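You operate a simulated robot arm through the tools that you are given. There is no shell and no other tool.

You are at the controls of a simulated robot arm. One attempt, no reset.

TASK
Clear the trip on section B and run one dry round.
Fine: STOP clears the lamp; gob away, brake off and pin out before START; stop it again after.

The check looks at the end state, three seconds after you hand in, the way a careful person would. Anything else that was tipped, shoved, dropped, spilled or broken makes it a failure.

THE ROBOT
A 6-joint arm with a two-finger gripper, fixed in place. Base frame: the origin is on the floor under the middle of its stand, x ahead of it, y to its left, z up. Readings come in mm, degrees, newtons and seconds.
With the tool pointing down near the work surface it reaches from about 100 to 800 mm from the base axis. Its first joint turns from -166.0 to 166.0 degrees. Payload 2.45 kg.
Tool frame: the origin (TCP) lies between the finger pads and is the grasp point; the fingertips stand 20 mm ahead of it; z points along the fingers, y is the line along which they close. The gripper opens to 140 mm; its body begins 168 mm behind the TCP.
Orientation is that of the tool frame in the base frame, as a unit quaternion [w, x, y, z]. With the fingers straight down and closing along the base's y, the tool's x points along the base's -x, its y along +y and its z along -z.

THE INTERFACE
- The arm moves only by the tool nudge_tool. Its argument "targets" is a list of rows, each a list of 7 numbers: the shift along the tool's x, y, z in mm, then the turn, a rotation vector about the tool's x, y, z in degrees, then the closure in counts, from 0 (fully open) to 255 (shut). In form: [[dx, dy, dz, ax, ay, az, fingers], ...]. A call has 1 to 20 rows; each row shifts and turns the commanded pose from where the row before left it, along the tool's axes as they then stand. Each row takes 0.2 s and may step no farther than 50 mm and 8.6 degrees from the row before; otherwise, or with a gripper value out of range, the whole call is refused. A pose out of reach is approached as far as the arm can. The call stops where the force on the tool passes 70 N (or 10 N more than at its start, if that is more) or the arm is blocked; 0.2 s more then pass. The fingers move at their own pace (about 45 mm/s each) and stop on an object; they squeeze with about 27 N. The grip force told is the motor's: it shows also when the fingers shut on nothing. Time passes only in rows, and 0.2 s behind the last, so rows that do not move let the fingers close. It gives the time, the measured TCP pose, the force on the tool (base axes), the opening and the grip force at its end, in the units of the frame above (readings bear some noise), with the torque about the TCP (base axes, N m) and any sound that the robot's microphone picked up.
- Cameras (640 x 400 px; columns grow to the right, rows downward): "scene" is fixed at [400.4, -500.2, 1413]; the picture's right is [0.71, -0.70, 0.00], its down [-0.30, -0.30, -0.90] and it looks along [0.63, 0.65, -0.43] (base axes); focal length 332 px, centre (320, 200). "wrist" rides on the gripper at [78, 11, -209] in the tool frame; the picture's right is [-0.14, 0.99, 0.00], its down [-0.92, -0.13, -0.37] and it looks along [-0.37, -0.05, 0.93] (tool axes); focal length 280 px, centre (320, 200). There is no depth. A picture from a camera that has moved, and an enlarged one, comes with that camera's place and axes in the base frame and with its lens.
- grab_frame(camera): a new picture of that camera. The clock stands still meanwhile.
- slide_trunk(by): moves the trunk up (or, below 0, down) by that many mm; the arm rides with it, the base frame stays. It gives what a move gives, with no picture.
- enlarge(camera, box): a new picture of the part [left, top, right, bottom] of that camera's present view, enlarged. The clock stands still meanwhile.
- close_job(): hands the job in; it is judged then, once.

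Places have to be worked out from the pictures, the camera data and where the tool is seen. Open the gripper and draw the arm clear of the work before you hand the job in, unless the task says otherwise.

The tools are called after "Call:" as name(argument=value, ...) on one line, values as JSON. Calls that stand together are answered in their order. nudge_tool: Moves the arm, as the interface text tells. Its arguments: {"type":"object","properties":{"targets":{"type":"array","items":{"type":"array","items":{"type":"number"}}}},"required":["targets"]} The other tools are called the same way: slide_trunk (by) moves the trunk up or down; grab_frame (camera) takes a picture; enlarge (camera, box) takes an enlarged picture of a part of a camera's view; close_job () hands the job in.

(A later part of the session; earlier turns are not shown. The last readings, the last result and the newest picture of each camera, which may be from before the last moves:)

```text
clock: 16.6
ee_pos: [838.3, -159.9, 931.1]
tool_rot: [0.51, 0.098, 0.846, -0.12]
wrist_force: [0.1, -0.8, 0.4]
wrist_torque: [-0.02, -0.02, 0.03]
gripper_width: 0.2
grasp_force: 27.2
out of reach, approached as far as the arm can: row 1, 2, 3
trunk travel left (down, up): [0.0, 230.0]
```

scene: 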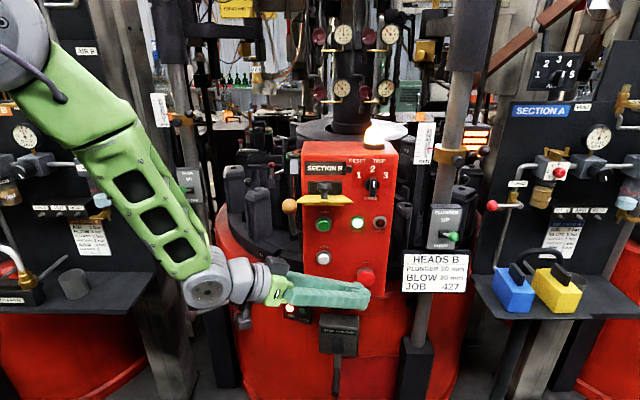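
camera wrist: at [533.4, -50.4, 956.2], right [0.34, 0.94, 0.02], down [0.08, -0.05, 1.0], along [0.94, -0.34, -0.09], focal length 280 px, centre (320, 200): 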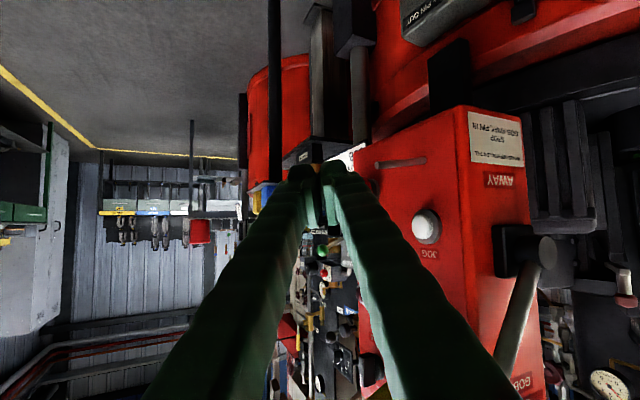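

Yaw still blocked. I test which rotation axis is limited: first a pure turn about tool x, then (separately) about tool z.

Call:
nudge_tool(targets=[[0, 0, 0, -5, 0, 0, 255]])

Call:
nudge_tool(targets=[[0, 0, 0, 0, 0, 6, 255]])

Call:
nudge_tool(targets=[[0, 0, 0, 0, 0, -6, 255]])

```text
clock: 17.0
ee_pos: [837.5, -160.7, 930.4]
tool_rot: [0.509, 0.099, 0.846, -0.122]
wrist_force: [-0.3, -0.6, -0.5]
wrist_torque: [0.01, 0.02, 0.01]
gripper_width: 0.0
grasp_force: 26.9
out of reach, approached as far as the arm can: row 1
trunk travel left (down, up): [0.0, 230.0]
```

```text
clock: 17.4
ee_pos: [841.4, -166.2, 932.3]
tool_rot: [0.512, 0.138, 0.842, -0.099]
wrist_force: [0.6, 0.0, 0.4]
wrist_torque: [0.02, -0.02, -0.04]
gripper_width: 0.0
grasp_force: 26.8
out of reach, approached as far as the arm can: row 1
trunk travel left (down, up): [0.0, 230.0]
```

```text
clock: 17.8
ee_pos: [842.1, -165.0, 932.6]
tool_rot: [0.509, 0.099, 0.846, -0.122]
wrist_force: [-0.1, -0.6, 0.3]
wrist_torque: [-0.01, 0.02, -0.03]
gripper_width: 0.0
grasp_force: 26.9
trunk travel left (down, up): [0.0, 230.0]
```

Rotations are limited in this wrist posture, but translation is fine, so I'll press STOP with the present orientation, moving along the button's axis. First I close to ~15 mm from contact.

Call:
nudge_tool(targets=[[-4, 15.3, 14.2, 0, 0, 0, 255], [-4, 15.3, 14.2, 0, 0, 0, 255]])

Call:
enlarge(camera="scene", box=[250, 200, 430, 320])

Call:
grab_frame(camera="wrist")

```text
clock: 18.4
ee_pos: [879.8, -145.2, 924.3]
tool_rot: [0.51, 0.099, 0.846, -0.121]
wrist_force: [1.1, 0.1, -0.4]
wrist_torque: [-0.01, 0.01, 0.0]
gripper_width: 0.1
grasp_force: 27.3
trunk travel left (down, up): [0.0, 230.0]
```

```text
3.33 times, centred on (340, 260) of scene
camera zoom: at [400.4, -500.2, 1413.0], right [0.71, -0.7, 0.0], down [-0.3, -0.3, -0.9], along [0.63, 0.65, -0.43], focal length 1107 px, centre (253, 0)
```

zoom: 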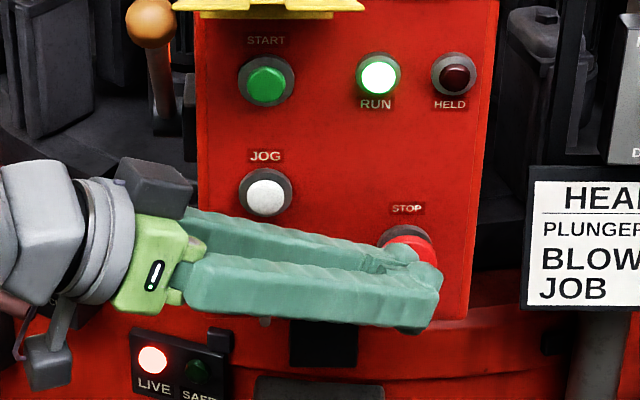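

```text
taken
camera wrist: at [671.2, -69.1, 946.8], right [0.35, 0.94, 0.02], down [0.08, -0.05, 1.0], along [0.93, -0.35, -0.09], focal length 280 px, centre (320, 200)
```

wrist: 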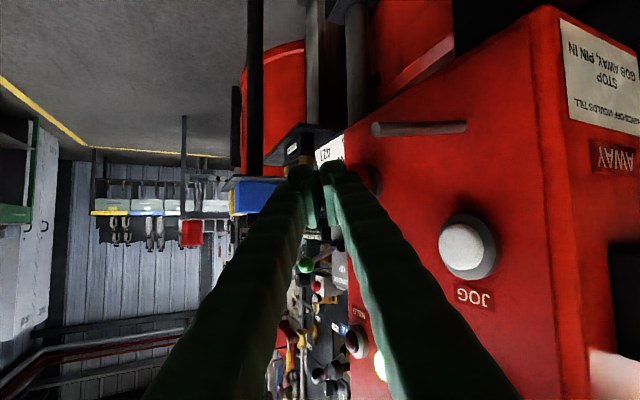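

The tip is aligned with STOP, ~13 mm from contact by my estimate. I push along the button axis in 4 mm steps, watching force and sound.

Call:
nudge_tool(targets=[[-1.2, 3.49, 1.54, 0, 0, 0, 255], [-1.2, 3.49, 1.54, 0, 0, 0, 255], [-1.2, 3.49, 1.54, 0, 0, 0, 255]])

Call:
enlarge(camera="scene", box=[250, 200, 430, 320])

```text
clock: 19.2
ee_pos: [887.8, -137.7, 922.6]
tool_rot: [0.51, 0.098, 0.846, -0.12]
wrist_force: [-2.8, -1.5, -0.1]
wrist_torque: [0.04, -0.02, 0.04]
gripper_width: 0.1
grasp_force: 26.8
trunk travel left (down, up): [0.0, 230.0]
heard: click
```

```text
3.33 times, centred on (340, 260) of scene
camera zoom: at [400.4, -500.2, 1413.0], right [0.71, -0.7, 0.0], down [-0.3, -0.3, -0.9], along [0.63, 0.65, -0.43], focal length 1107 px, centre (253, 0)
```

zoom: 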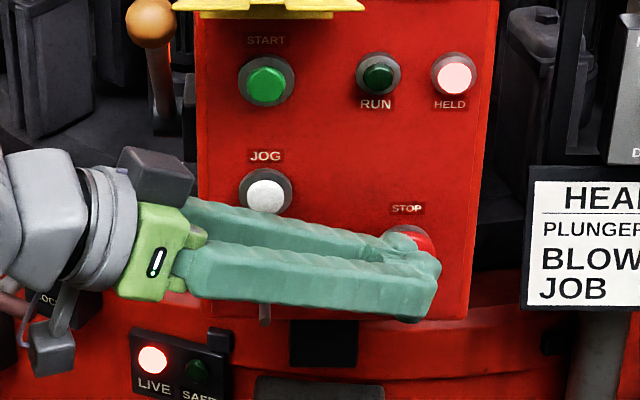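

A click: RUN went off and HELD lit. I back straight off the button and check the trip beacon.

Call:
nudge_tool(targets=[[3, -8.7, -3.9, 0, 0, 0, 255], [6, -17.4, -7.7, 0, 0, 0, 255], [6, -17.4, -7.7, 0, 0, 0, 255], [6, -17.4, -7.7, 0, 0, 0, 255]])

Call:
grab_frame(camera="scene")

Call:
enlarge(camera="scene", box=[270, 110, 430, 210])

```text
clock: 20.2
ee_pos: [841.7, -176.2, 924.5]
tool_rot: [0.508, 0.103, 0.846, -0.127]
wrist_force: [0.7, 1.1, 0.3]
wrist_torque: [-0.03, -0.04, -0.01]
gripper_width: 0.0
grasp_force: 26.7
out of reach, approached as far as the arm can: row 4
trunk travel left (down, up): [0.0, 230.0]
```

```text
taken
```

scene: 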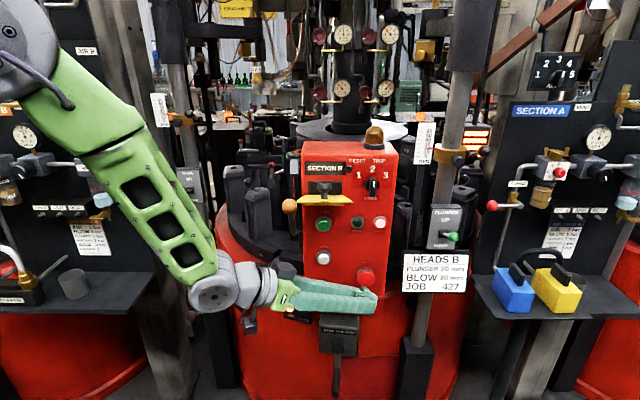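

```text
4.00 times, centred on (350, 160) of scene
camera zoom: at [400.4, -500.2, 1413.0], right [0.71, -0.7, 0.0], down [-0.3, -0.3, -0.9], along [0.63, 0.65, -0.43], focal length 1329 px, centre (200, 360)
```

zoom: 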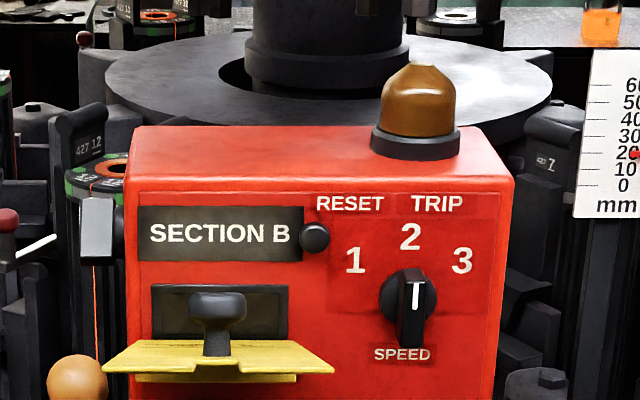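

The trip beacon is out and the section is stopped (HELD lit). Before going on I want to understand the yellow LOCK OUT plate near START.

Call:
enlarge(camera="scene", box=[290, 175, 360, 215])

Call:
enlarge(camera="scene", box=[280, 205, 400, 280])

Call:
grab_frame(camera="wrist")

```text
9.14 times, centred on (325, 195) of scene
camera zoom: at [400.4, -500.2, 1413.0], right [0.71, -0.7, 0.0], down [-0.3, -0.3, -0.9], along [0.63, 0.65, -0.43], focal length 3037 px, centre (274, 246)
```

zoom: 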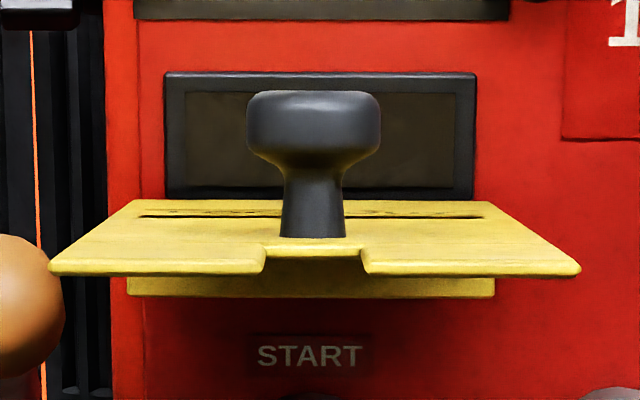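

```text
5.33 times, centred on (340, 242) of scene
camera zoom: at [400.4, -500.2, 1413.0], right [0.71, -0.7, 0.0], down [-0.3, -0.3, -0.9], along [0.63, 0.65, -0.43], focal length 1772 px, centre (213, -27)
```

zoom: 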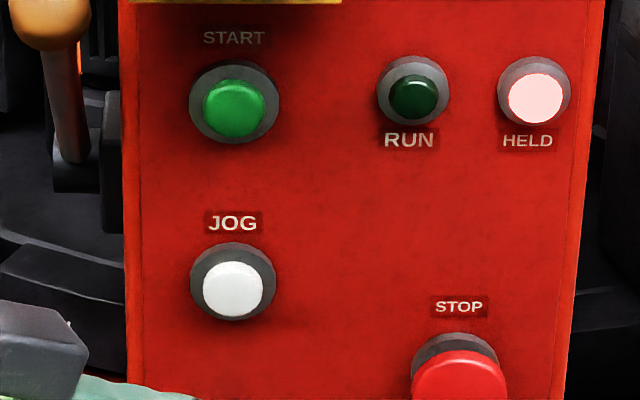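

```text
taken
camera wrist: at [633.9, -97.2, 949.2], right [0.36, 0.93, 0.01], down [0.08, -0.04, 1.0], along [0.93, -0.36, -0.09], focal length 280 px, centre (320, 200)
```

wrist: 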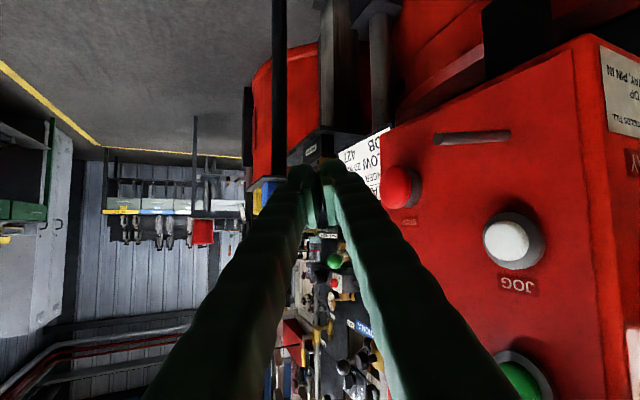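

The flap is a hinged guard standing open above START, so START needs an approach from the left or level, after the gob lever is down. My wrist seems wound to a limit because I tilted off-plane earlier, so I back away and untilt toward vertical, to re-tilt cleanly in the arm's plane.

Call:
nudge_tool(targets=[[5.8, -7, -21.3, 0, 7.9, 0, 255], [8.7, -7, -20.3, 0, 7.9, 0, 255], [11.4, -7, -18.9, 0, 7.9, 0, 255], [14, -7, -17.1, 0, 7.9, 0, 255]])

Call:
grab_frame(camera="scene")

```text
clock: 21.2
ee_pos: [762.9, -183.0, 941.1]
tool_rot: [0.296, 0.126, 0.941, -0.104]
wrist_force: [-1.0, -0.5, 0.3]
wrist_torque: [0.02, -0.05, 0.01]
gripper_width: 0.0
grasp_force: 26.7
out of reach, approached as far as the arm can: row 4
trunk travel left (down, up): [0.0, 230.0]
```

```text
taken
```

scene: 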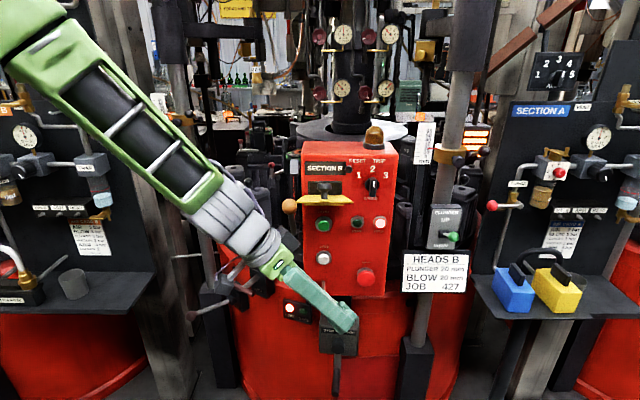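

The arm is now passing through wrist alignment. I continue untilting to vertical while retreating to about r=680.

Call:
nudge_tool(targets=[[14, -5, -17, 0, 7.9, 0, 255], [16, -5, -15, 0, 7.9, 0, 255], [18, -5, -13, 0, 7.9, 0, 255], [19.7, -5, -10, 0, 7.9, 0, 255], [10, 0, -10, 0, 4, 0, 255]])

Call:
grab_frame(camera="scene")

```text
clock: 22.5
ee_pos: [674.7, -173.4, 965.7]
tool_rot: [0.033, 0.154, 0.985, -0.077]
wrist_force: [-42.0, 26.5, 4.3]
wrist_torque: [-6.35, -10.38, 1.14]
gripper_width: 0.1
grasp_force: 26.8
out of reach, approached as far as the arm can: row 1, 2
trunk travel left (down, up): [0.0, 230.0]
stopped in row 5: the force on the tool passed its limit at 74 N (the readings are from after the stop); the commanded pose is now the measured one
```

```text
taken
```

scene: 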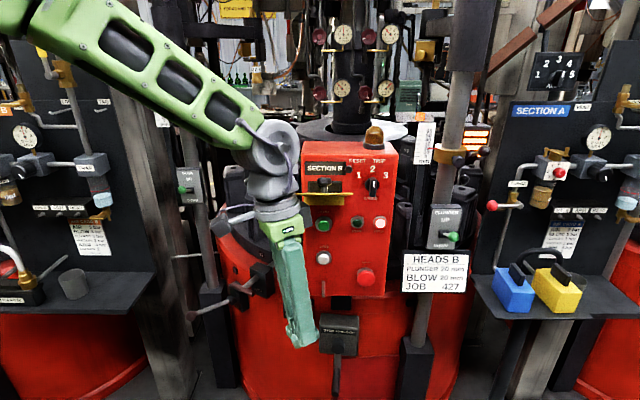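

Contact: the torque places it ~240 mm above the TCP, near (675,-170,1205). That matches the yellow guard's outer end, which triangulates to there: the flap sticks out about 240 mm and rises outward. I back directly away from it in the direction of the reaction force.

Call:
nudge_tool(targets=[[22.8, 5.7, -2.9, 0, 0, 0, 255], [22.8, 5.7, -2.9, 0, 0, 0, 255], [22.8, 5.7, -2.9, 0, 0, 0, 255]])

Call:
grab_frame(camera="scene")

Call:
enlarge(camera="scene", box=[270, 150, 390, 225])

```text
clock: 23.3
ee_pos: [619.7, -138.1, 962.6]
tool_rot: [0.035, 0.155, 0.984, -0.077]
wrist_force: [0.0, 0.3, -1.0]
wrist_torque: [-0.01, 0.0, -0.01]
gripper_width: 0.1
grasp_force: 26.3
trunk travel left (down, up): [0.0, 230.0]
```

```text
taken
```

scene: 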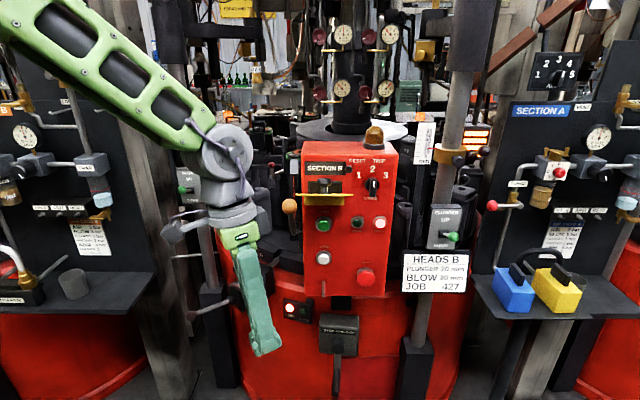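

```text
5.33 times, centred on (330, 188) of scene
camera zoom: at [400.4, -500.2, 1413.0], right [0.71, -0.7, 0.0], down [-0.3, -0.3, -0.9], along [0.63, 0.65, -0.43], focal length 1772 px, centre (267, 267)
```

zoom: 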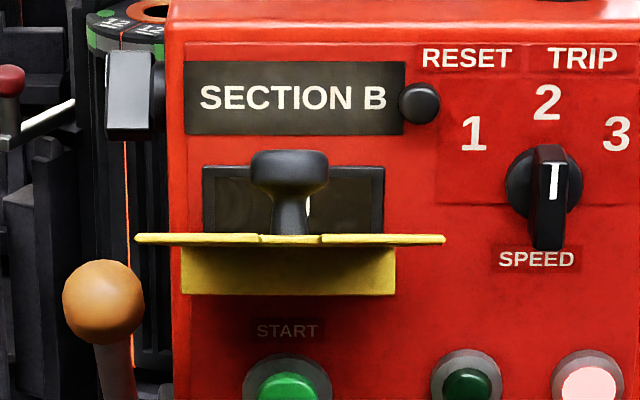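

The flap was nudged upward by only ~3° (about 11 mm at its tip); I'm now clear of it and will note it for possible restoring. Next I move left, away from the flap, toward the gob lever side, opening the gripper for grasping the ball.

Call:
nudge_tool(targets=[[7.9, 26.5, -16.7, 0, 0, 0, 120], [7.9, 26.5, -16.7, 0, 0, 0, 120], [7.9, 26.5, -16.7, 0, 0, 0, 120], [7.9, 26.5, -16.7, 0, 0, 0, 120], [7.9, 26.5, -16.7, 0, 0, 0, 120]])

Call:
grab_frame(camera="wrist")

Call:
grab_frame(camera="scene")

```text
clock: 24.5
ee_pos: [618.8, 10.5, 1024.1]
tool_rot: [0.033, 0.154, 0.985, -0.076]
wrist_force: [-0.5, 0.8, -0.1]
wrist_torque: [-0.02, 0.01, -0.01]
gripper_width: 74.2
grasp_force: 0.1
trunk travel left (down, up): [0.0, 230.0]
```

```text
taken
camera wrist: at [538.8, 75.8, 1222.2], right [0.44, 0.89, -0.13], down [0.82, -0.34, 0.46], along [0.37, -0.31, -0.88], focal length 280 px, centre (320, 200)
```

wrist: 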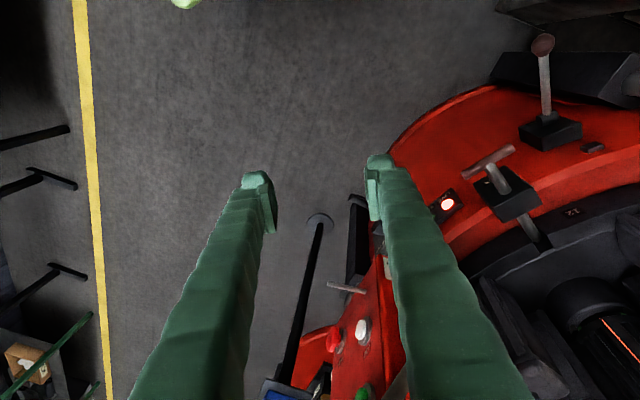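

```text
taken
```

scene: 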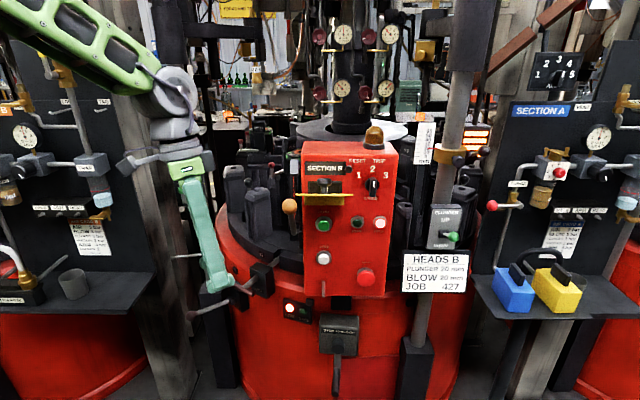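

Brake and lock are clearly visible now. I tilt forward ~45° in the arm's plane while rising toward a pre-grasp point ~100 mm short of the gob-lever ball, from the left-front side that stays clear of the flap.

Call:
nudge_tool(targets=[[-16.9, 3.1, -23.8, 0, -7.5, 0, 120], [-19.9, 3.1, -21.4, 0, -7.5, 0, 120], [-22.5, 3.1, -18.6, 0, -7.5, 0, 120], [-24.7, 3.1, -15.5, 0, -7.5, 0, 120], [-26.5, 3.1, -12.2, 0, -7.5, 0, 120], [-27.9, 3.1, -8.6, 0, -7.5, 0, 120]])

Call:
grab_frame(camera="wrist")

Call:
grab_frame(camera="scene")

```text
clock: 25.9
ee_pos: [717.7, 22.2, 1170.5]
tool_rot: [0.409, 0.113, 0.897, -0.129]
wrist_force: [-0.6, -0.4, 0.1]
wrist_torque: [0.01, 0.02, 0.01]
gripper_width: 74.4
grasp_force: 0.1
trunk travel left (down, up): [0.0, 230.0]
```

```text
taken
camera wrist: at [522.1, 105.5, 1242.5], right [0.39, 0.92, -0.03], down [0.29, -0.09, 0.95], along [0.87, -0.38, -0.3], focal length 280 px, centre (320, 200)
```

wrist: 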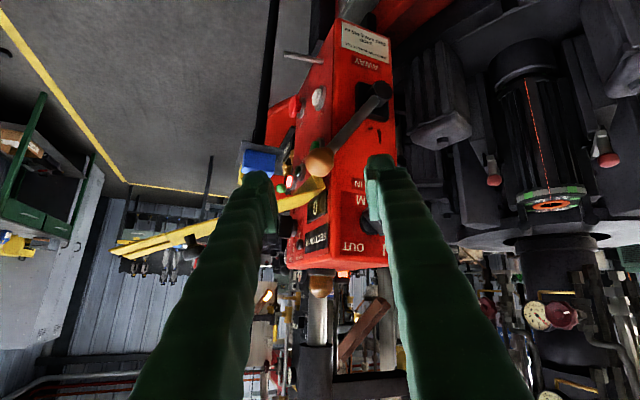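

```text
taken
```

scene: 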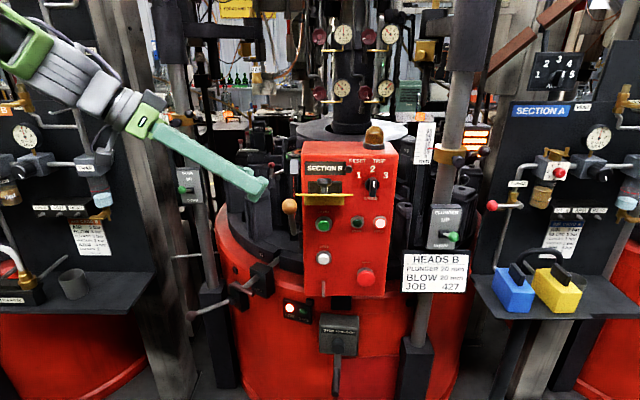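

The ball triangulates to (785,-12,1105), almost exactly on the tool axis 100 mm ahead. I advance with the gripper open ~60 mm, then close on the ball.

Call:
nudge_tool(targets=[[1, -0.8, 30, 0, 0, 0, 146], [1, -0.8, 31, 0, 0, 0, 146], [1, -0.8, 31, 0, 0, 0, 146]])

Call:
grab_frame(camera="wrist")

Call:
enlarge(camera="scene", box=[250, 150, 370, 250])

```text
clock: 26.7
ee_pos: [777.8, -12.1, 1110.8]
tool_rot: [0.407, 0.113, 0.897, -0.129]
wrist_force: [-0.1, 0.4, -0.4]
wrist_torque: [-0.01, -0.01, 0.02]
gripper_width: 59.7
grasp_force: 0.0
trunk travel left (down, up): [0.0, 230.0]
```

```text
taken
camera wrist: at [584.1, 71.6, 1183.4], right [0.39, 0.92, -0.03], down [0.29, -0.09, 0.95], along [0.87, -0.38, -0.3], focal length 280 px, centre (320, 200)
```

wrist: 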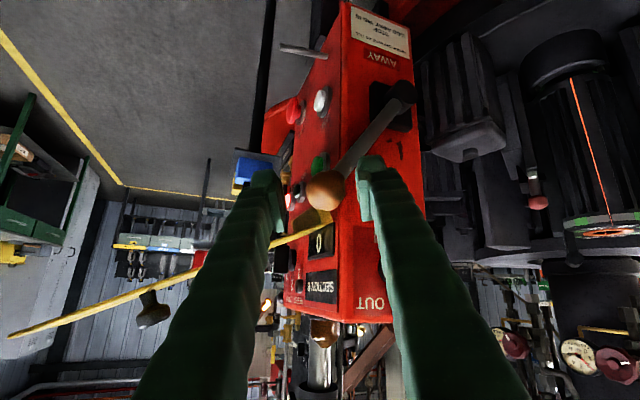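

```text
4.00 times, centred on (310, 200) of scene
camera zoom: at [400.4, -500.2, 1413.0], right [0.71, -0.7, 0.0], down [-0.3, -0.3, -0.9], along [0.63, 0.65, -0.43], focal length 1329 px, centre (360, 200)
```

zoom: 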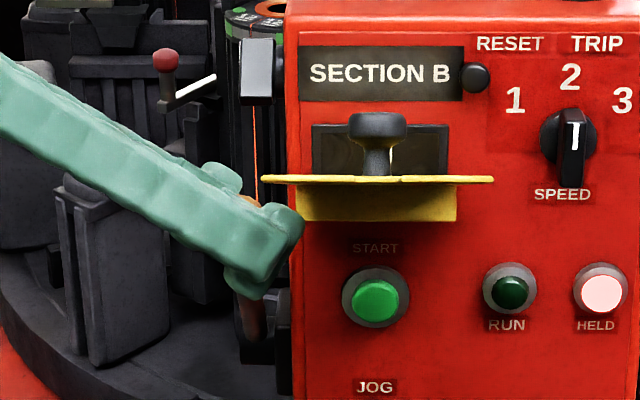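

The ball sits between the fingers. I close on it.

Call:
nudge_tool(targets=[[0, 0, 0, 0, 0, 0, 255], [0, 0, 0, 0, 0, 0, 255], [0, 0, 0, 0, 0, 0, 255]])

Call:
enlarge(camera="wrist", box=[220, 130, 420, 255])

```text
clock: 27.5
ee_pos: [779.4, -9.1, 1110.9]
tool_rot: [0.407, 0.111, 0.898, -0.128]
wrist_force: [4.2, 17.7, -7.2]
wrist_torque: [0.02, -0.65, 0.24]
gripper_width: 30.6
grasp_force: 32.3
trunk travel left (down, up): [0.0, 230.0]
```

```text
3.20 times, centred on (320, 192) of wrist
camera zoom: at [584.5, 74.4, 1182.8], right [0.39, 0.92, -0.03], down [0.29, -0.09, 0.95], along [0.87, -0.38, -0.31], focal length 897 px, centre (320, 224)
```

zoom: 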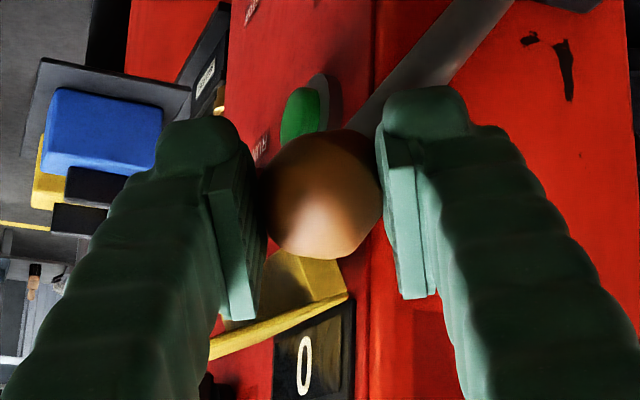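

Gripped (30.6 mm). I now follow the lever's arc outward and down in small steps, starting with two rows to check the resistance.

Call:
nudge_tool(targets=[[12.5, -9.9, 2.6, 0, 0, 0, 255], [13.1, -8.6, 3.9, 0, 0, 0, 255]])

```text
clock: 28.1
ee_pos: [759.4, -27.3, 1089.0]
tool_rot: [0.408, 0.111, 0.897, -0.13]
wrist_force: [2.8, 24.3, -3.2]
wrist_torque: [0.17, -0.97, 0.4]
gripper_width: 30.0
grasp_force: 44.6
trunk travel left (down, up): [0.0, 230.0]
```

The lever follows. The side force suggests the true arc is slightly inward and left of mine, so I correct for that and continue.

Call:
nudge_tool(targets=[[13.3, -4.9, 5.0, 0, 0, 0, 255], [13.5, -3.3, 6.2, 0, 0, 0, 255], [13.8, -3.9, 7.4, 0, 0, 0, 255], [13.7, -2.2, 8.4, 0, 0, 0, 255]])

Call:
enlarge(camera="wrist", box=[220, 90, 420, 215])

Call:
enlarge(camera="scene", box=[220, 150, 380, 270])

```text
clock: 29.1
ee_pos: [735.9, -46.7, 1034.0]
tool_rot: [0.406, 0.114, 0.897, -0.131]
wrist_force: [-24.4, 4.2, 5.5]
wrist_torque: [0.11, -0.28, -0.22]
gripper_width: 27.9
grasp_force: 45.0
trunk travel left (down, up): [0.0, 230.0]
```

```text
3.20 times, centred on (320, 152) of wrist
camera zoom: at [542.4, 37.5, 1105.3], right [0.4, 0.92, -0.03], down [0.29, -0.09, 0.95], along [0.87, -0.39, -0.31], focal length 897 px, centre (320, 352)
```

zoom: 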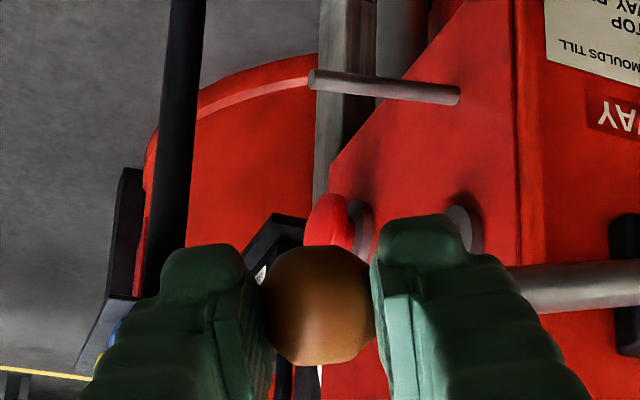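

```text
3.33 times, centred on (300, 210) of scene
camera zoom: at [400.4, -500.2, 1413.0], right [0.71, -0.7, 0.0], down [-0.3, -0.3, -0.9], along [0.63, 0.65, -0.43], focal length 1107 px, centre (387, 167)
```

zoom: 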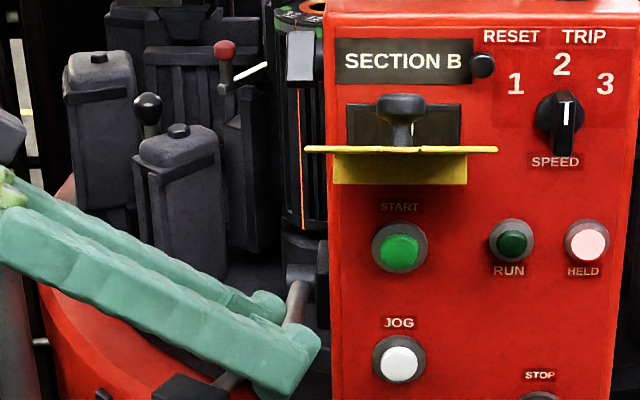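

The lever is now near horizontal (about 11° above). I keep following the arc down, with a small correction to keep the ball centred in the pads.

Call:
nudge_tool(targets=[[16.2, 0.4, 11.7, 0, 0, 0, 255], [15.5, 2.2, 12.4, 0, 0, 0, 255], [11.7, 3.9, 10.9, 0, 0, 0, 255], [10.6, 5.5, 11.2, 0, 0, 0, 255]])

Call:
enlarge(camera="wrist", box=[220, 90, 420, 215])

Call:
enlarge(camera="scene", box=[220, 180, 380, 300])

```text
clock: 30.1
ee_pos: [742.8, -41.6, 970.5]
tool_rot: [0.416, 0.112, 0.893, -0.129]
wrist_force: [-11.0, 12.6, 39.5]
wrist_torque: [0.21, 0.09, -0.03]
gripper_width: 6.0
grasp_force: 29.3
trunk travel left (down, up): [0.0, 230.0]
```

```text
3.20 times, centred on (320, 152) of wrist
camera zoom: at [547.4, 41.7, 1039.3], right [0.39, 0.92, -0.03], down [0.28, -0.09, 0.96], along [0.88, -0.38, -0.29], focal length 897 px, centre (320, 352)
```

zoom: 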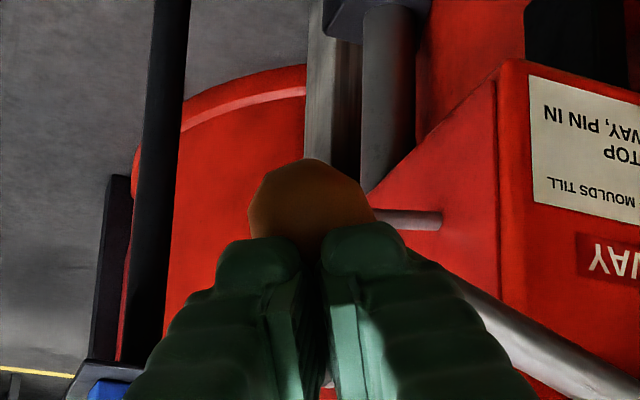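

```text
3.33 times, centred on (300, 240) of scene
camera zoom: at [400.4, -500.2, 1413.0], right [0.71, -0.7, 0.0], down [-0.3, -0.3, -0.9], along [0.63, 0.65, -0.43], focal length 1107 px, centre (387, 67)
```

zoom: 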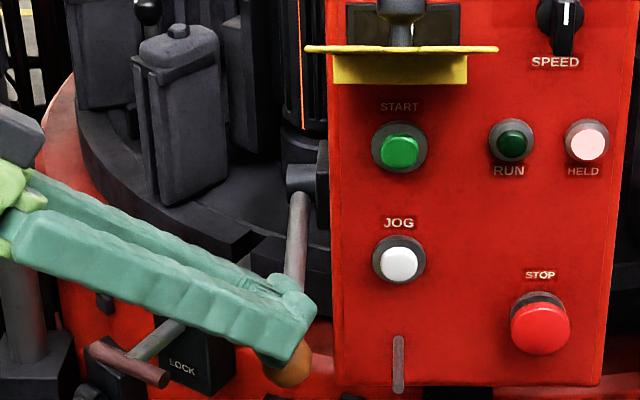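

The ball slipped out past the fingertips; the lever is now about 28° below horizontal and I'm pressing on top of it. I back off a little and look at where the lever rests.

Call:
nudge_tool(targets=[[0, 0, -20, 0, 0, 0, 255], [0, 0, -25, 0, 0, 0, 255]])

Call:
enlarge(camera="scene", box=[220, 180, 380, 300])

Call:
grab_frame(camera="wrist")

```text
clock: 30.7
ee_pos: [708.5, -30.4, 990.1]
tool_rot: [0.406, 0.113, 0.897, -0.13]
wrist_force: [0.3, -0.1, 0.0]
wrist_torque: [0.03, 0.01, 0.0]
gripper_width: 0.0
grasp_force: 29.5
trunk travel left (down, up): [0.0, 230.0]
```

```text
3.33 times, centred on (300, 240) of scene
camera zoom: at [400.4, -500.2, 1413.0], right [0.71, -0.7, 0.0], down [-0.3, -0.3, -0.9], along [0.63, 0.65, -0.43], focal length 1107 px, centre (387, 67)
```

zoom: 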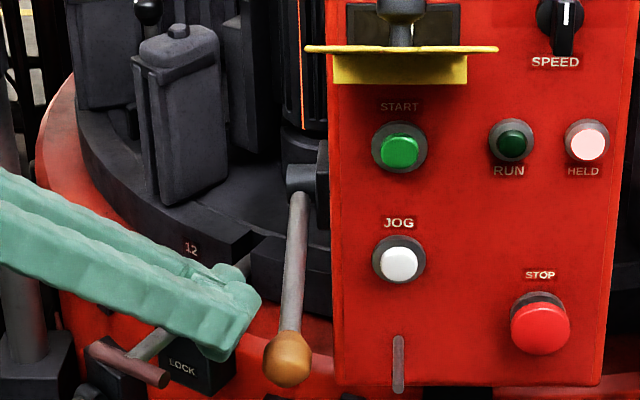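

```text
taken
camera wrist: at [514.5, 53.4, 1062.3], right [0.39, 0.92, -0.03], down [0.29, -0.09, 0.95], along [0.87, -0.38, -0.31], focal length 280 px, centre (320, 200)
```

wrist: 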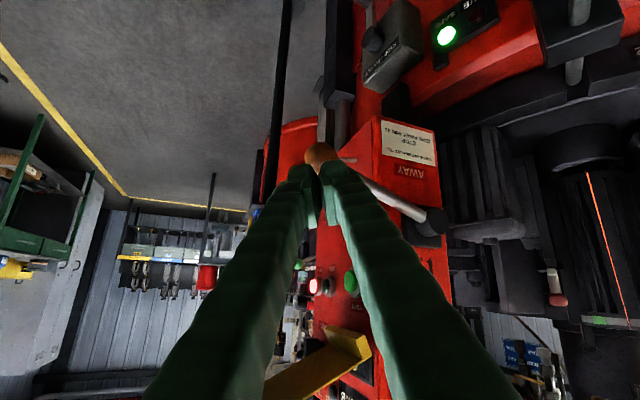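

The SAFE lamp is now green (stop, gob away, pin in), so the gob lever is in AWAY and it stayed there. Next is the lock pin: I back off and re-orient the tool to point steeply down along the lock's direction (azimuth ~15°).

Call:
nudge_tool(targets=[[18, -13.7, -34.5, 0, 0, 0, 200], [0, 0, 0, -4.42, 3.63, -3.58, 200], [0, 0, 0, -4.42, 3.63, -3.58, 200], [0, 0, 0, -4.42, 3.63, -3.58, 200], [0, 0, 0, -4.42, 3.63, -3.58, 200], [0, 0, 0, -4.42, 3.63, -3.58, 200], [0, 0, 0, -4.42, 3.63, -3.58, 200]])

Call:
grab_frame(camera="wrist")

Call:
grab_frame(camera="scene")

```text
clock: 32.3
ee_pos: [669.6, -29.3, 1001.2]
tool_rot: [0.216, -0.128, 0.968, 0.029]
wrist_force: [0.1, -0.5, -0.2]
wrist_torque: [0.03, -0.01, 0.01]
gripper_width: 30.1
grasp_force: 0.2
trunk travel left (down, up): [0.0, 230.0]
```

```text
taken
camera wrist: at [511.7, -61.5, 1156.7], right [-0.14, 0.99, 0.06], down [0.68, 0.05, 0.73], along [0.72, 0.14, -0.68], focal length 280 px, centre (320, 200)
```

wrist: 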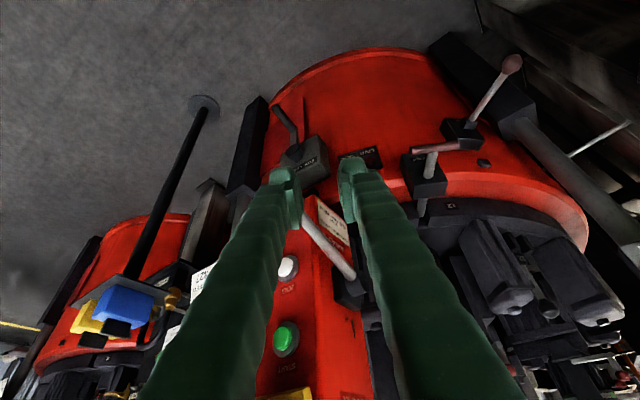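

```text
taken
```

scene: 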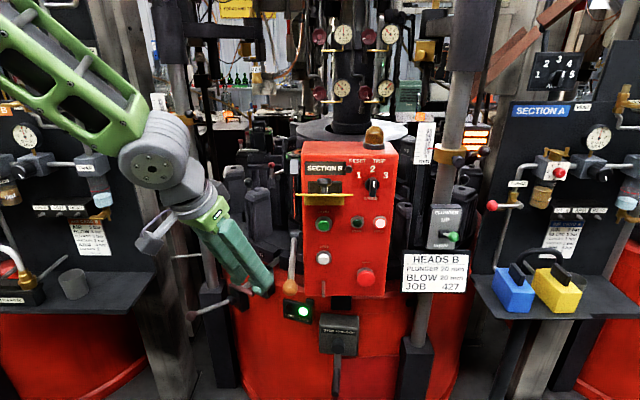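

Orientation is as wanted. I enlarge the lock to refine the T-bar, rod and box positions.

Call:
enlarge(camera="wrist", box=[390, 110, 490, 230])

Call:
enlarge(camera="scene", box=[210, 250, 310, 330])

```text
3.33 times, centred on (440, 170) of wrist
camera zoom: at [511.7, -61.5, 1156.7], right [-0.14, 0.99, 0.06], down [0.68, 0.05, 0.73], along [0.72, 0.14, -0.68], focal length 935 px, centre (-80, 300)
```

zoom: 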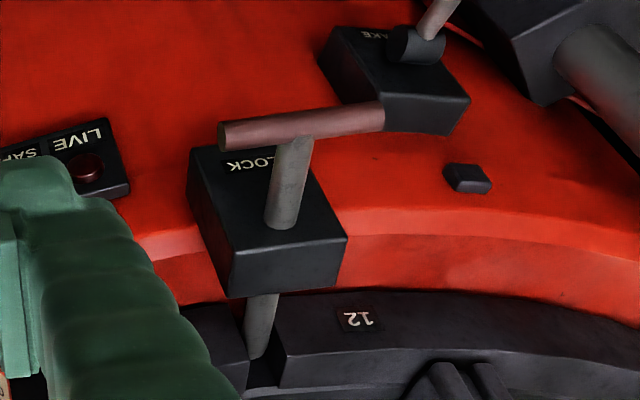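

```text
5.00 times, centred on (260, 290) of scene
camera zoom: at [400.4, -500.2, 1413.0], right [0.71, -0.7, 0.0], down [-0.3, -0.3, -0.9], along [0.63, 0.65, -0.43], focal length 1661 px, centre (620, -250)
```

zoom: 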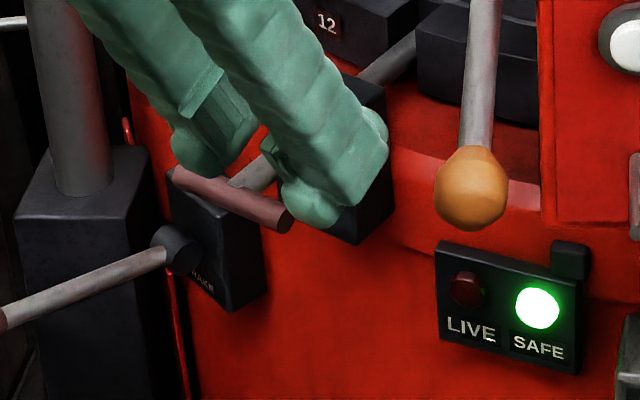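

T-bar centre ≈ (761,190,787), rod into the box face ~66 mm behind it. I move to a point 120 mm short of a hook position behind the bar, with fingers set to straddle the 17 mm rod (opening ~50 mm).

Call:
nudge_tool(targets=[[-11.7, 31.4, 24.5, 0, 0, 0, 164], [-11.7, 31.4, 24.5, 0, 0, 0, 164], [-11.7, 31.4, 24.5, 0, 0, 0, 164], [-11.7, 31.4, 24.5, 0, 0, 0, 164], [-11.7, 31.4, 24.5, 0, 0, 0, 164], [-11.7, 31.4, 24.5, 0, 0, 0, 164]])

Call:
grab_frame(camera="wrist")

Call:
enlarge(camera="wrist", box=[240, 110, 400, 210])

Call:
enlarge(camera="scene", box=[190, 220, 310, 320])

```text
clock: 33.7
ee_pos: [745.0, 188.7, 910.6]
tool_rot: [0.261, -0.118, 0.957, 0.057]
wrist_force: [0.1, 0.4, 0.2]
wrist_torque: [0.04, 0.0, 0.0]
gripper_width: 50.2
grasp_force: 0.0
out of reach, approached as far as the arm can: row 5, 6
trunk travel left (down, up): [0.0, 230.0]
```

```text
taken
camera wrist: at [575.3, 146.8, 1051.2], right [-0.14, 0.98, 0.12], down [0.62, -0.01, 0.78], along [0.77, 0.18, -0.61], focal length 280 px, centre (320, 200)
```

wrist: 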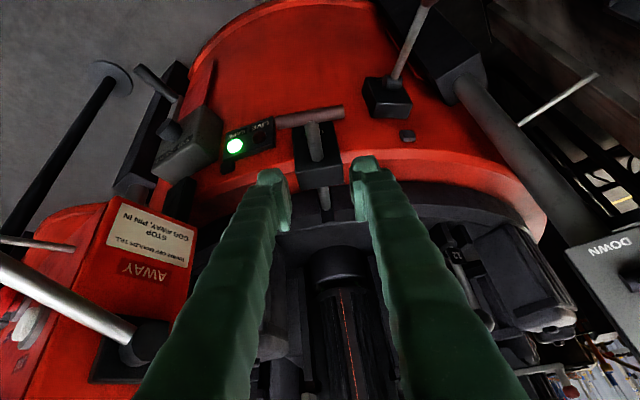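

```text
4.00 times, centred on (320, 160) of wrist
camera zoom: at [575.3, 146.8, 1051.2], right [-0.14, 0.98, 0.12], down [0.62, -0.01, 0.78], along [0.77, 0.18, -0.61], focal length 1122 px, centre (320, 360)
```

zoom: 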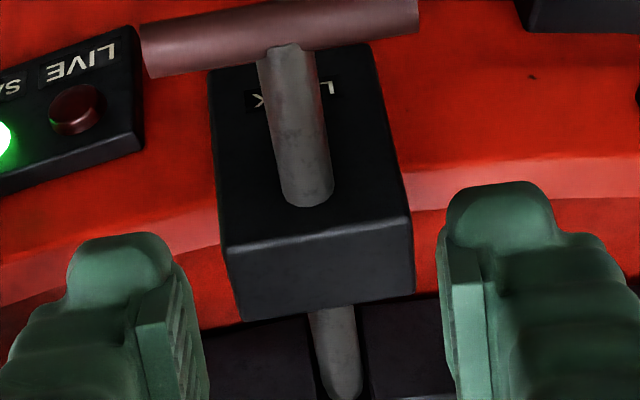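

```text
4.00 times, centred on (250, 270) of scene
camera zoom: at [400.4, -500.2, 1413.0], right [0.71, -0.7, 0.0], down [-0.3, -0.3, -0.9], along [0.63, 0.65, -0.43], focal length 1329 px, centre (600, -80)
```

zoom: 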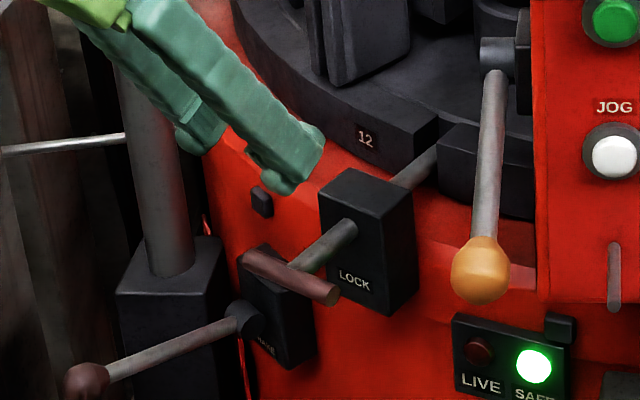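

The arm is near its reach limit here with the trunk fully down. Raising the trunk should bring the shoulder level with the wrist and give more horizontal reach; the space above is free, so I raise 100 mm.

Call:
slide_trunk(by=100)

Call:
nudge_tool(targets=[[0, 0, 10, 0, 0, 0, 164]])

```text
clock: 35.0
ee_pos: [746.2, 188.2, 1009.8]
tool_rot: [0.26, -0.117, 0.957, 0.057]
wrist_force: [-0.2, 0.2, 0.3]
wrist_torque: [-0.01, 0.02, -0.03]
gripper_width: 50.2
grasp_force: 0.1
trunk travel left (down, up): [-100.0, 130.0]
```

```text
clock: 35.4
ee_pos: [749.6, 190.6, 1002.8]
tool_rot: [0.261, -0.116, 0.957, 0.057]
wrist_force: [0.9, -0.1, -0.4]
wrist_torque: [0.01, 0.01, 0.0]
gripper_width: 49.8
grasp_force: 0.0
trunk travel left (down, up): [-100.0, 130.0]
```

Reach is good again. I go down to a point 60 mm short of the hook pose along the tool axis and verify alignment.

Call:
nudge_tool(targets=[[18.3, -3.3, 36.3, 0, 0, 0, 164], [18.3, -3.3, 36.3, 0, 0, 0, 164], [18.3, -3.3, 36.3, 0, 0, 0, 164], [18.3, -3.3, 36.3, 0, 0, 0, 164]])

Call:
enlarge(camera="wrist", box=[220, 80, 420, 205])

Call:
enlarge(camera="scene", box=[200, 240, 300, 320])

```text
clock: 36.4
ee_pos: [763.8, 187.2, 838.3]
tool_rot: [0.261, -0.117, 0.957, 0.057]
wrist_force: [0.4, 0.6, -0.2]
wrist_torque: [0.01, 0.0, 0.02]
gripper_width: 50.2
grasp_force: 0.1
trunk travel left (down, up): [-100.0, 130.0]
```

```text
3.20 times, centred on (320, 142) of wrist
camera zoom: at [593.5, 146.2, 978.6], right [-0.14, 0.98, 0.12], down [0.62, -0.01, 0.78], along [0.77, 0.18, -0.61], focal length 897 px, centre (320, 384)
```

zoom: 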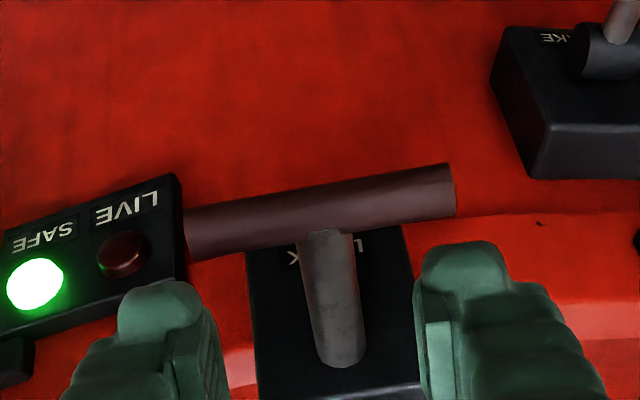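

```text
5.00 times, centred on (250, 280) of scene
camera zoom: at [400.4, -500.2, 1413.0], right [0.71, -0.7, 0.0], down [-0.3, -0.3, -0.9], along [0.63, 0.65, -0.43], focal length 1661 px, centre (670, -200)
```

zoom: 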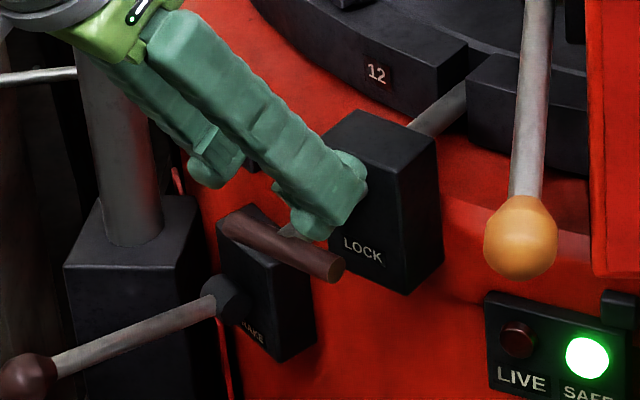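

Alignment looks right: the rod lies centrally between the fingers, with the bar in front. I descend the last ~57 mm to straddle the rod behind the bar.

Call:
nudge_tool(targets=[[0.3, 1, 19, 0, 0, 0, 164], [0.3, 1, 19, 0, 0, 0, 164], [0.3, 1, 19, 0, 0, 0, 164]])

Call:
enlarge(camera="wrist", box=[220, 80, 420, 205])

Call:
enlarge(camera="scene", box=[200, 240, 300, 320])

```text
clock: 37.2
ee_pos: [790.1, 200.9, 789.6]
tool_rot: [0.26, -0.116, 0.957, 0.056]
wrist_force: [5.7, 0.9, -0.6]
wrist_torque: [0.03, -0.06, 0.23]
gripper_width: 50.0
grasp_force: 0.3
trunk travel left (down, up): [-100.0, 130.0]
```

```text
3.20 times, centred on (320, 142) of wrist
camera zoom: at [619.5, 159.3, 929.9], right [-0.14, 0.98, 0.12], down [0.62, -0.01, 0.78], along [0.77, 0.18, -0.61], focal length 897 px, centre (320, 384)
```

zoom: 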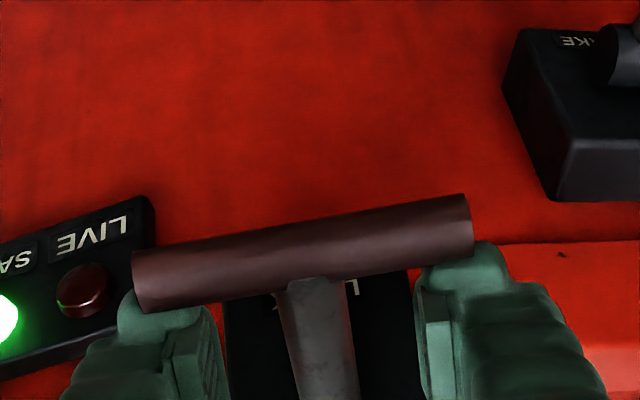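

```text
5.00 times, centred on (250, 280) of scene
camera zoom: at [400.4, -500.2, 1413.0], right [0.71, -0.7, 0.0], down [-0.3, -0.3, -0.9], along [0.63, 0.65, -0.43], focal length 1661 px, centre (670, -200)
```

zoom: 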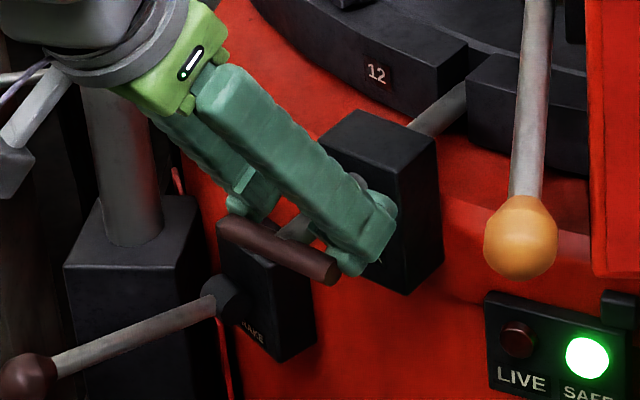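

Fingers are hooked behind the T-bar (light touch, 5.7 N). I close them around the rod.

Call:
nudge_tool(targets=[[0, 0, 0, 0, 0, 0, 255], [0, 0, 0, 0, 0, 0, 255], [0, 0, 0, 0, 0, 0, 255]])

```text
clock: 38.0
ee_pos: [787.6, 198.9, 790.3]
tool_rot: [0.259, -0.118, 0.957, 0.057]
wrist_force: [-1.1, 0.1, -3.3]
wrist_torque: [-0.03, 0.04, 0.02]
gripper_width: 16.2
grasp_force: 28.5
trunk travel left (down, up): [-100.0, 130.0]
```

Rod gripped (16 mm). I pull straight out along the pin axis, 30 mm first.

Call:
nudge_tool(targets=[[8.6, 0, -5.1, 0, 0, 0, 255], [8.6, 0, -5.1, 0, 0, 0, 255], [8.6, 0, -5.1, 0, 0, 0, 255]])

Call:
enlarge(camera="scene", box=[200, 240, 320, 330])

```text
clock: 38.8
ee_pos: [759.7, 192.8, 789.5]
tool_rot: [0.259, -0.115, 0.957, 0.057]
wrist_force: [1.8, -9.9, -2.8]
wrist_torque: [-0.14, -0.18, 0.01]
gripper_width: 15.7
grasp_force: 41.7
trunk travel left (down, up): [-100.0, 130.0]
```

```text
4.44 times, centred on (260, 285) of scene
camera zoom: at [400.4, -500.2, 1413.0], right [0.71, -0.7, 0.0], down [-0.3, -0.3, -0.9], along [0.63, 0.65, -0.43], focal length 1476 px, centre (587, -178)
```

zoom: 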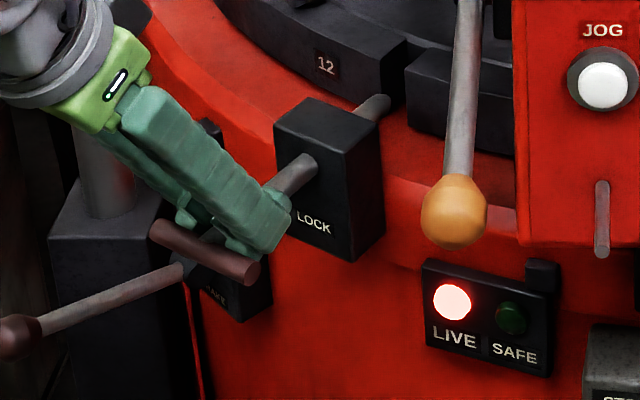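

The pin came out 30 mm easily and the lamp changed to LIVE. I pull further toward its stop, correcting slightly for the side force.

Call:
nudge_tool(targets=[[8.6, -0.9, -5.1, 0, 0, 0, 255], [8.6, -0.9, -5.1, 0, 0, 0, 255]])

Call:
enlarge(camera="scene", box=[200, 240, 320, 330])

Call:
grab_frame(camera="wrist")

```text
clock: 39.4
ee_pos: [750.2, 189.3, 801.3]
tool_rot: [0.272, -0.117, 0.953, 0.059]
wrist_force: [19.1, 7.8, 48.2]
wrist_torque: [0.07, -0.13, 0.0]
gripper_width: 6.1
grasp_force: 29.2
trunk travel left (down, up): [-100.0, 130.0]
```

```text
4.44 times, centred on (260, 285) of scene
camera zoom: at [400.4, -500.2, 1413.0], right [0.71, -0.7, 0.0], down [-0.3, -0.3, -0.9], along [0.63, 0.65, -0.43], focal length 1476 px, centre (587, -178)
```

zoom: 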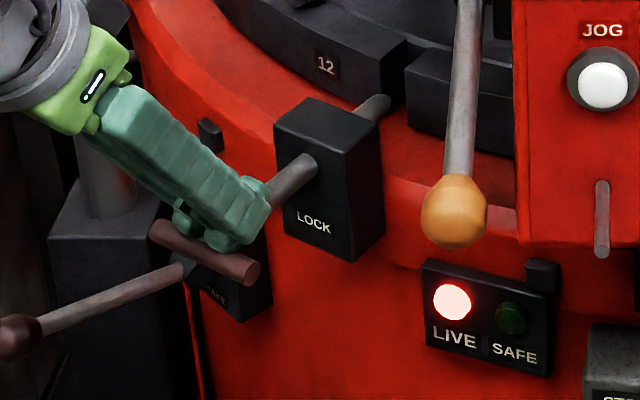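

```text
taken
camera wrist: at [575.7, 146.3, 937.3], right [-0.14, 0.98, 0.12], down [0.6, -0.01, 0.8], along [0.78, 0.19, -0.59], focal length 280 px, centre (320, 200)
```

wrist: 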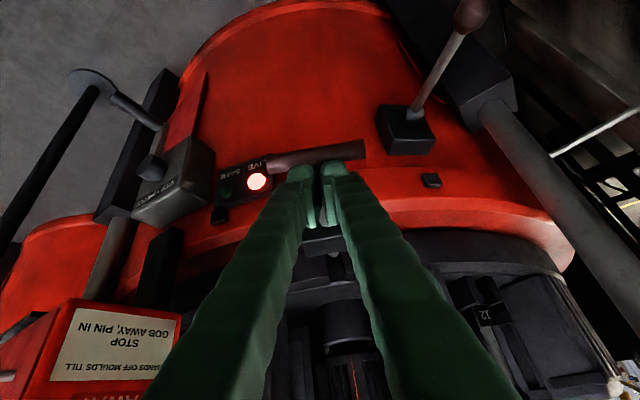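

The pin is at its outward stop; the fingers rode up over the rod. I lift straight up off it, and check that the pin stays out.

Call:
nudge_tool(targets=[[-15.5, 1.5, -26, 0, 0, 0, 255], [-15.5, 1.5, -26, 0, 0, 0, 255], [0, 0, -40, 0, 0, 0, 160]])

Call:
enlarge(camera="scene", box=[200, 230, 330, 330])

Call:
grab_frame(camera="wrist")

```text
clock: 40.2
ee_pos: [721.7, 179.1, 884.4]
tool_rot: [0.259, -0.117, 0.957, 0.056]
wrist_force: [0.0, 0.7, 0.0]
wrist_torque: [0.01, 0.0, 0.01]
gripper_width: 33.8
grasp_force: 0.0
trunk travel left (down, up): [-100.0, 130.0]
```

```text
4.00 times, centred on (265, 280) of scene
camera zoom: at [400.4, -500.2, 1413.0], right [0.71, -0.7, 0.0], down [-0.3, -0.3, -0.9], along [0.63, 0.65, -0.43], focal length 1329 px, centre (540, -120)
```

zoom: 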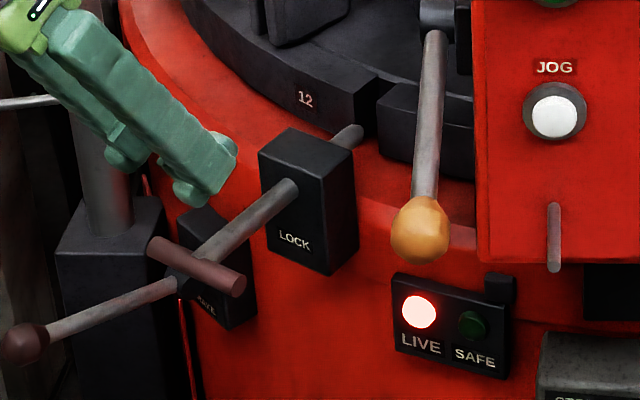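

```text
taken
camera wrist: at [552.8, 137.9, 1025.3], right [-0.14, 0.98, 0.12], down [0.63, -0.01, 0.78], along [0.77, 0.18, -0.62], focal length 280 px, centre (320, 200)
```

wrist: 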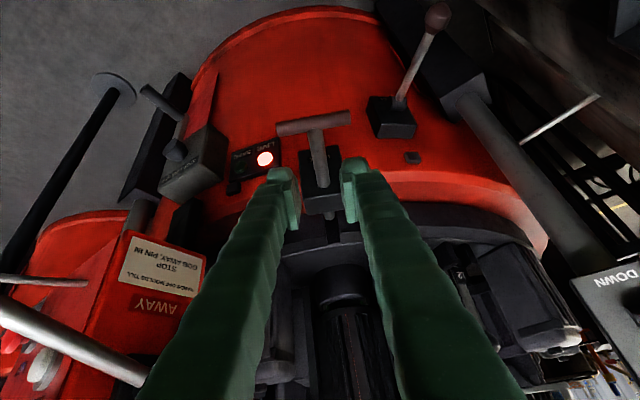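

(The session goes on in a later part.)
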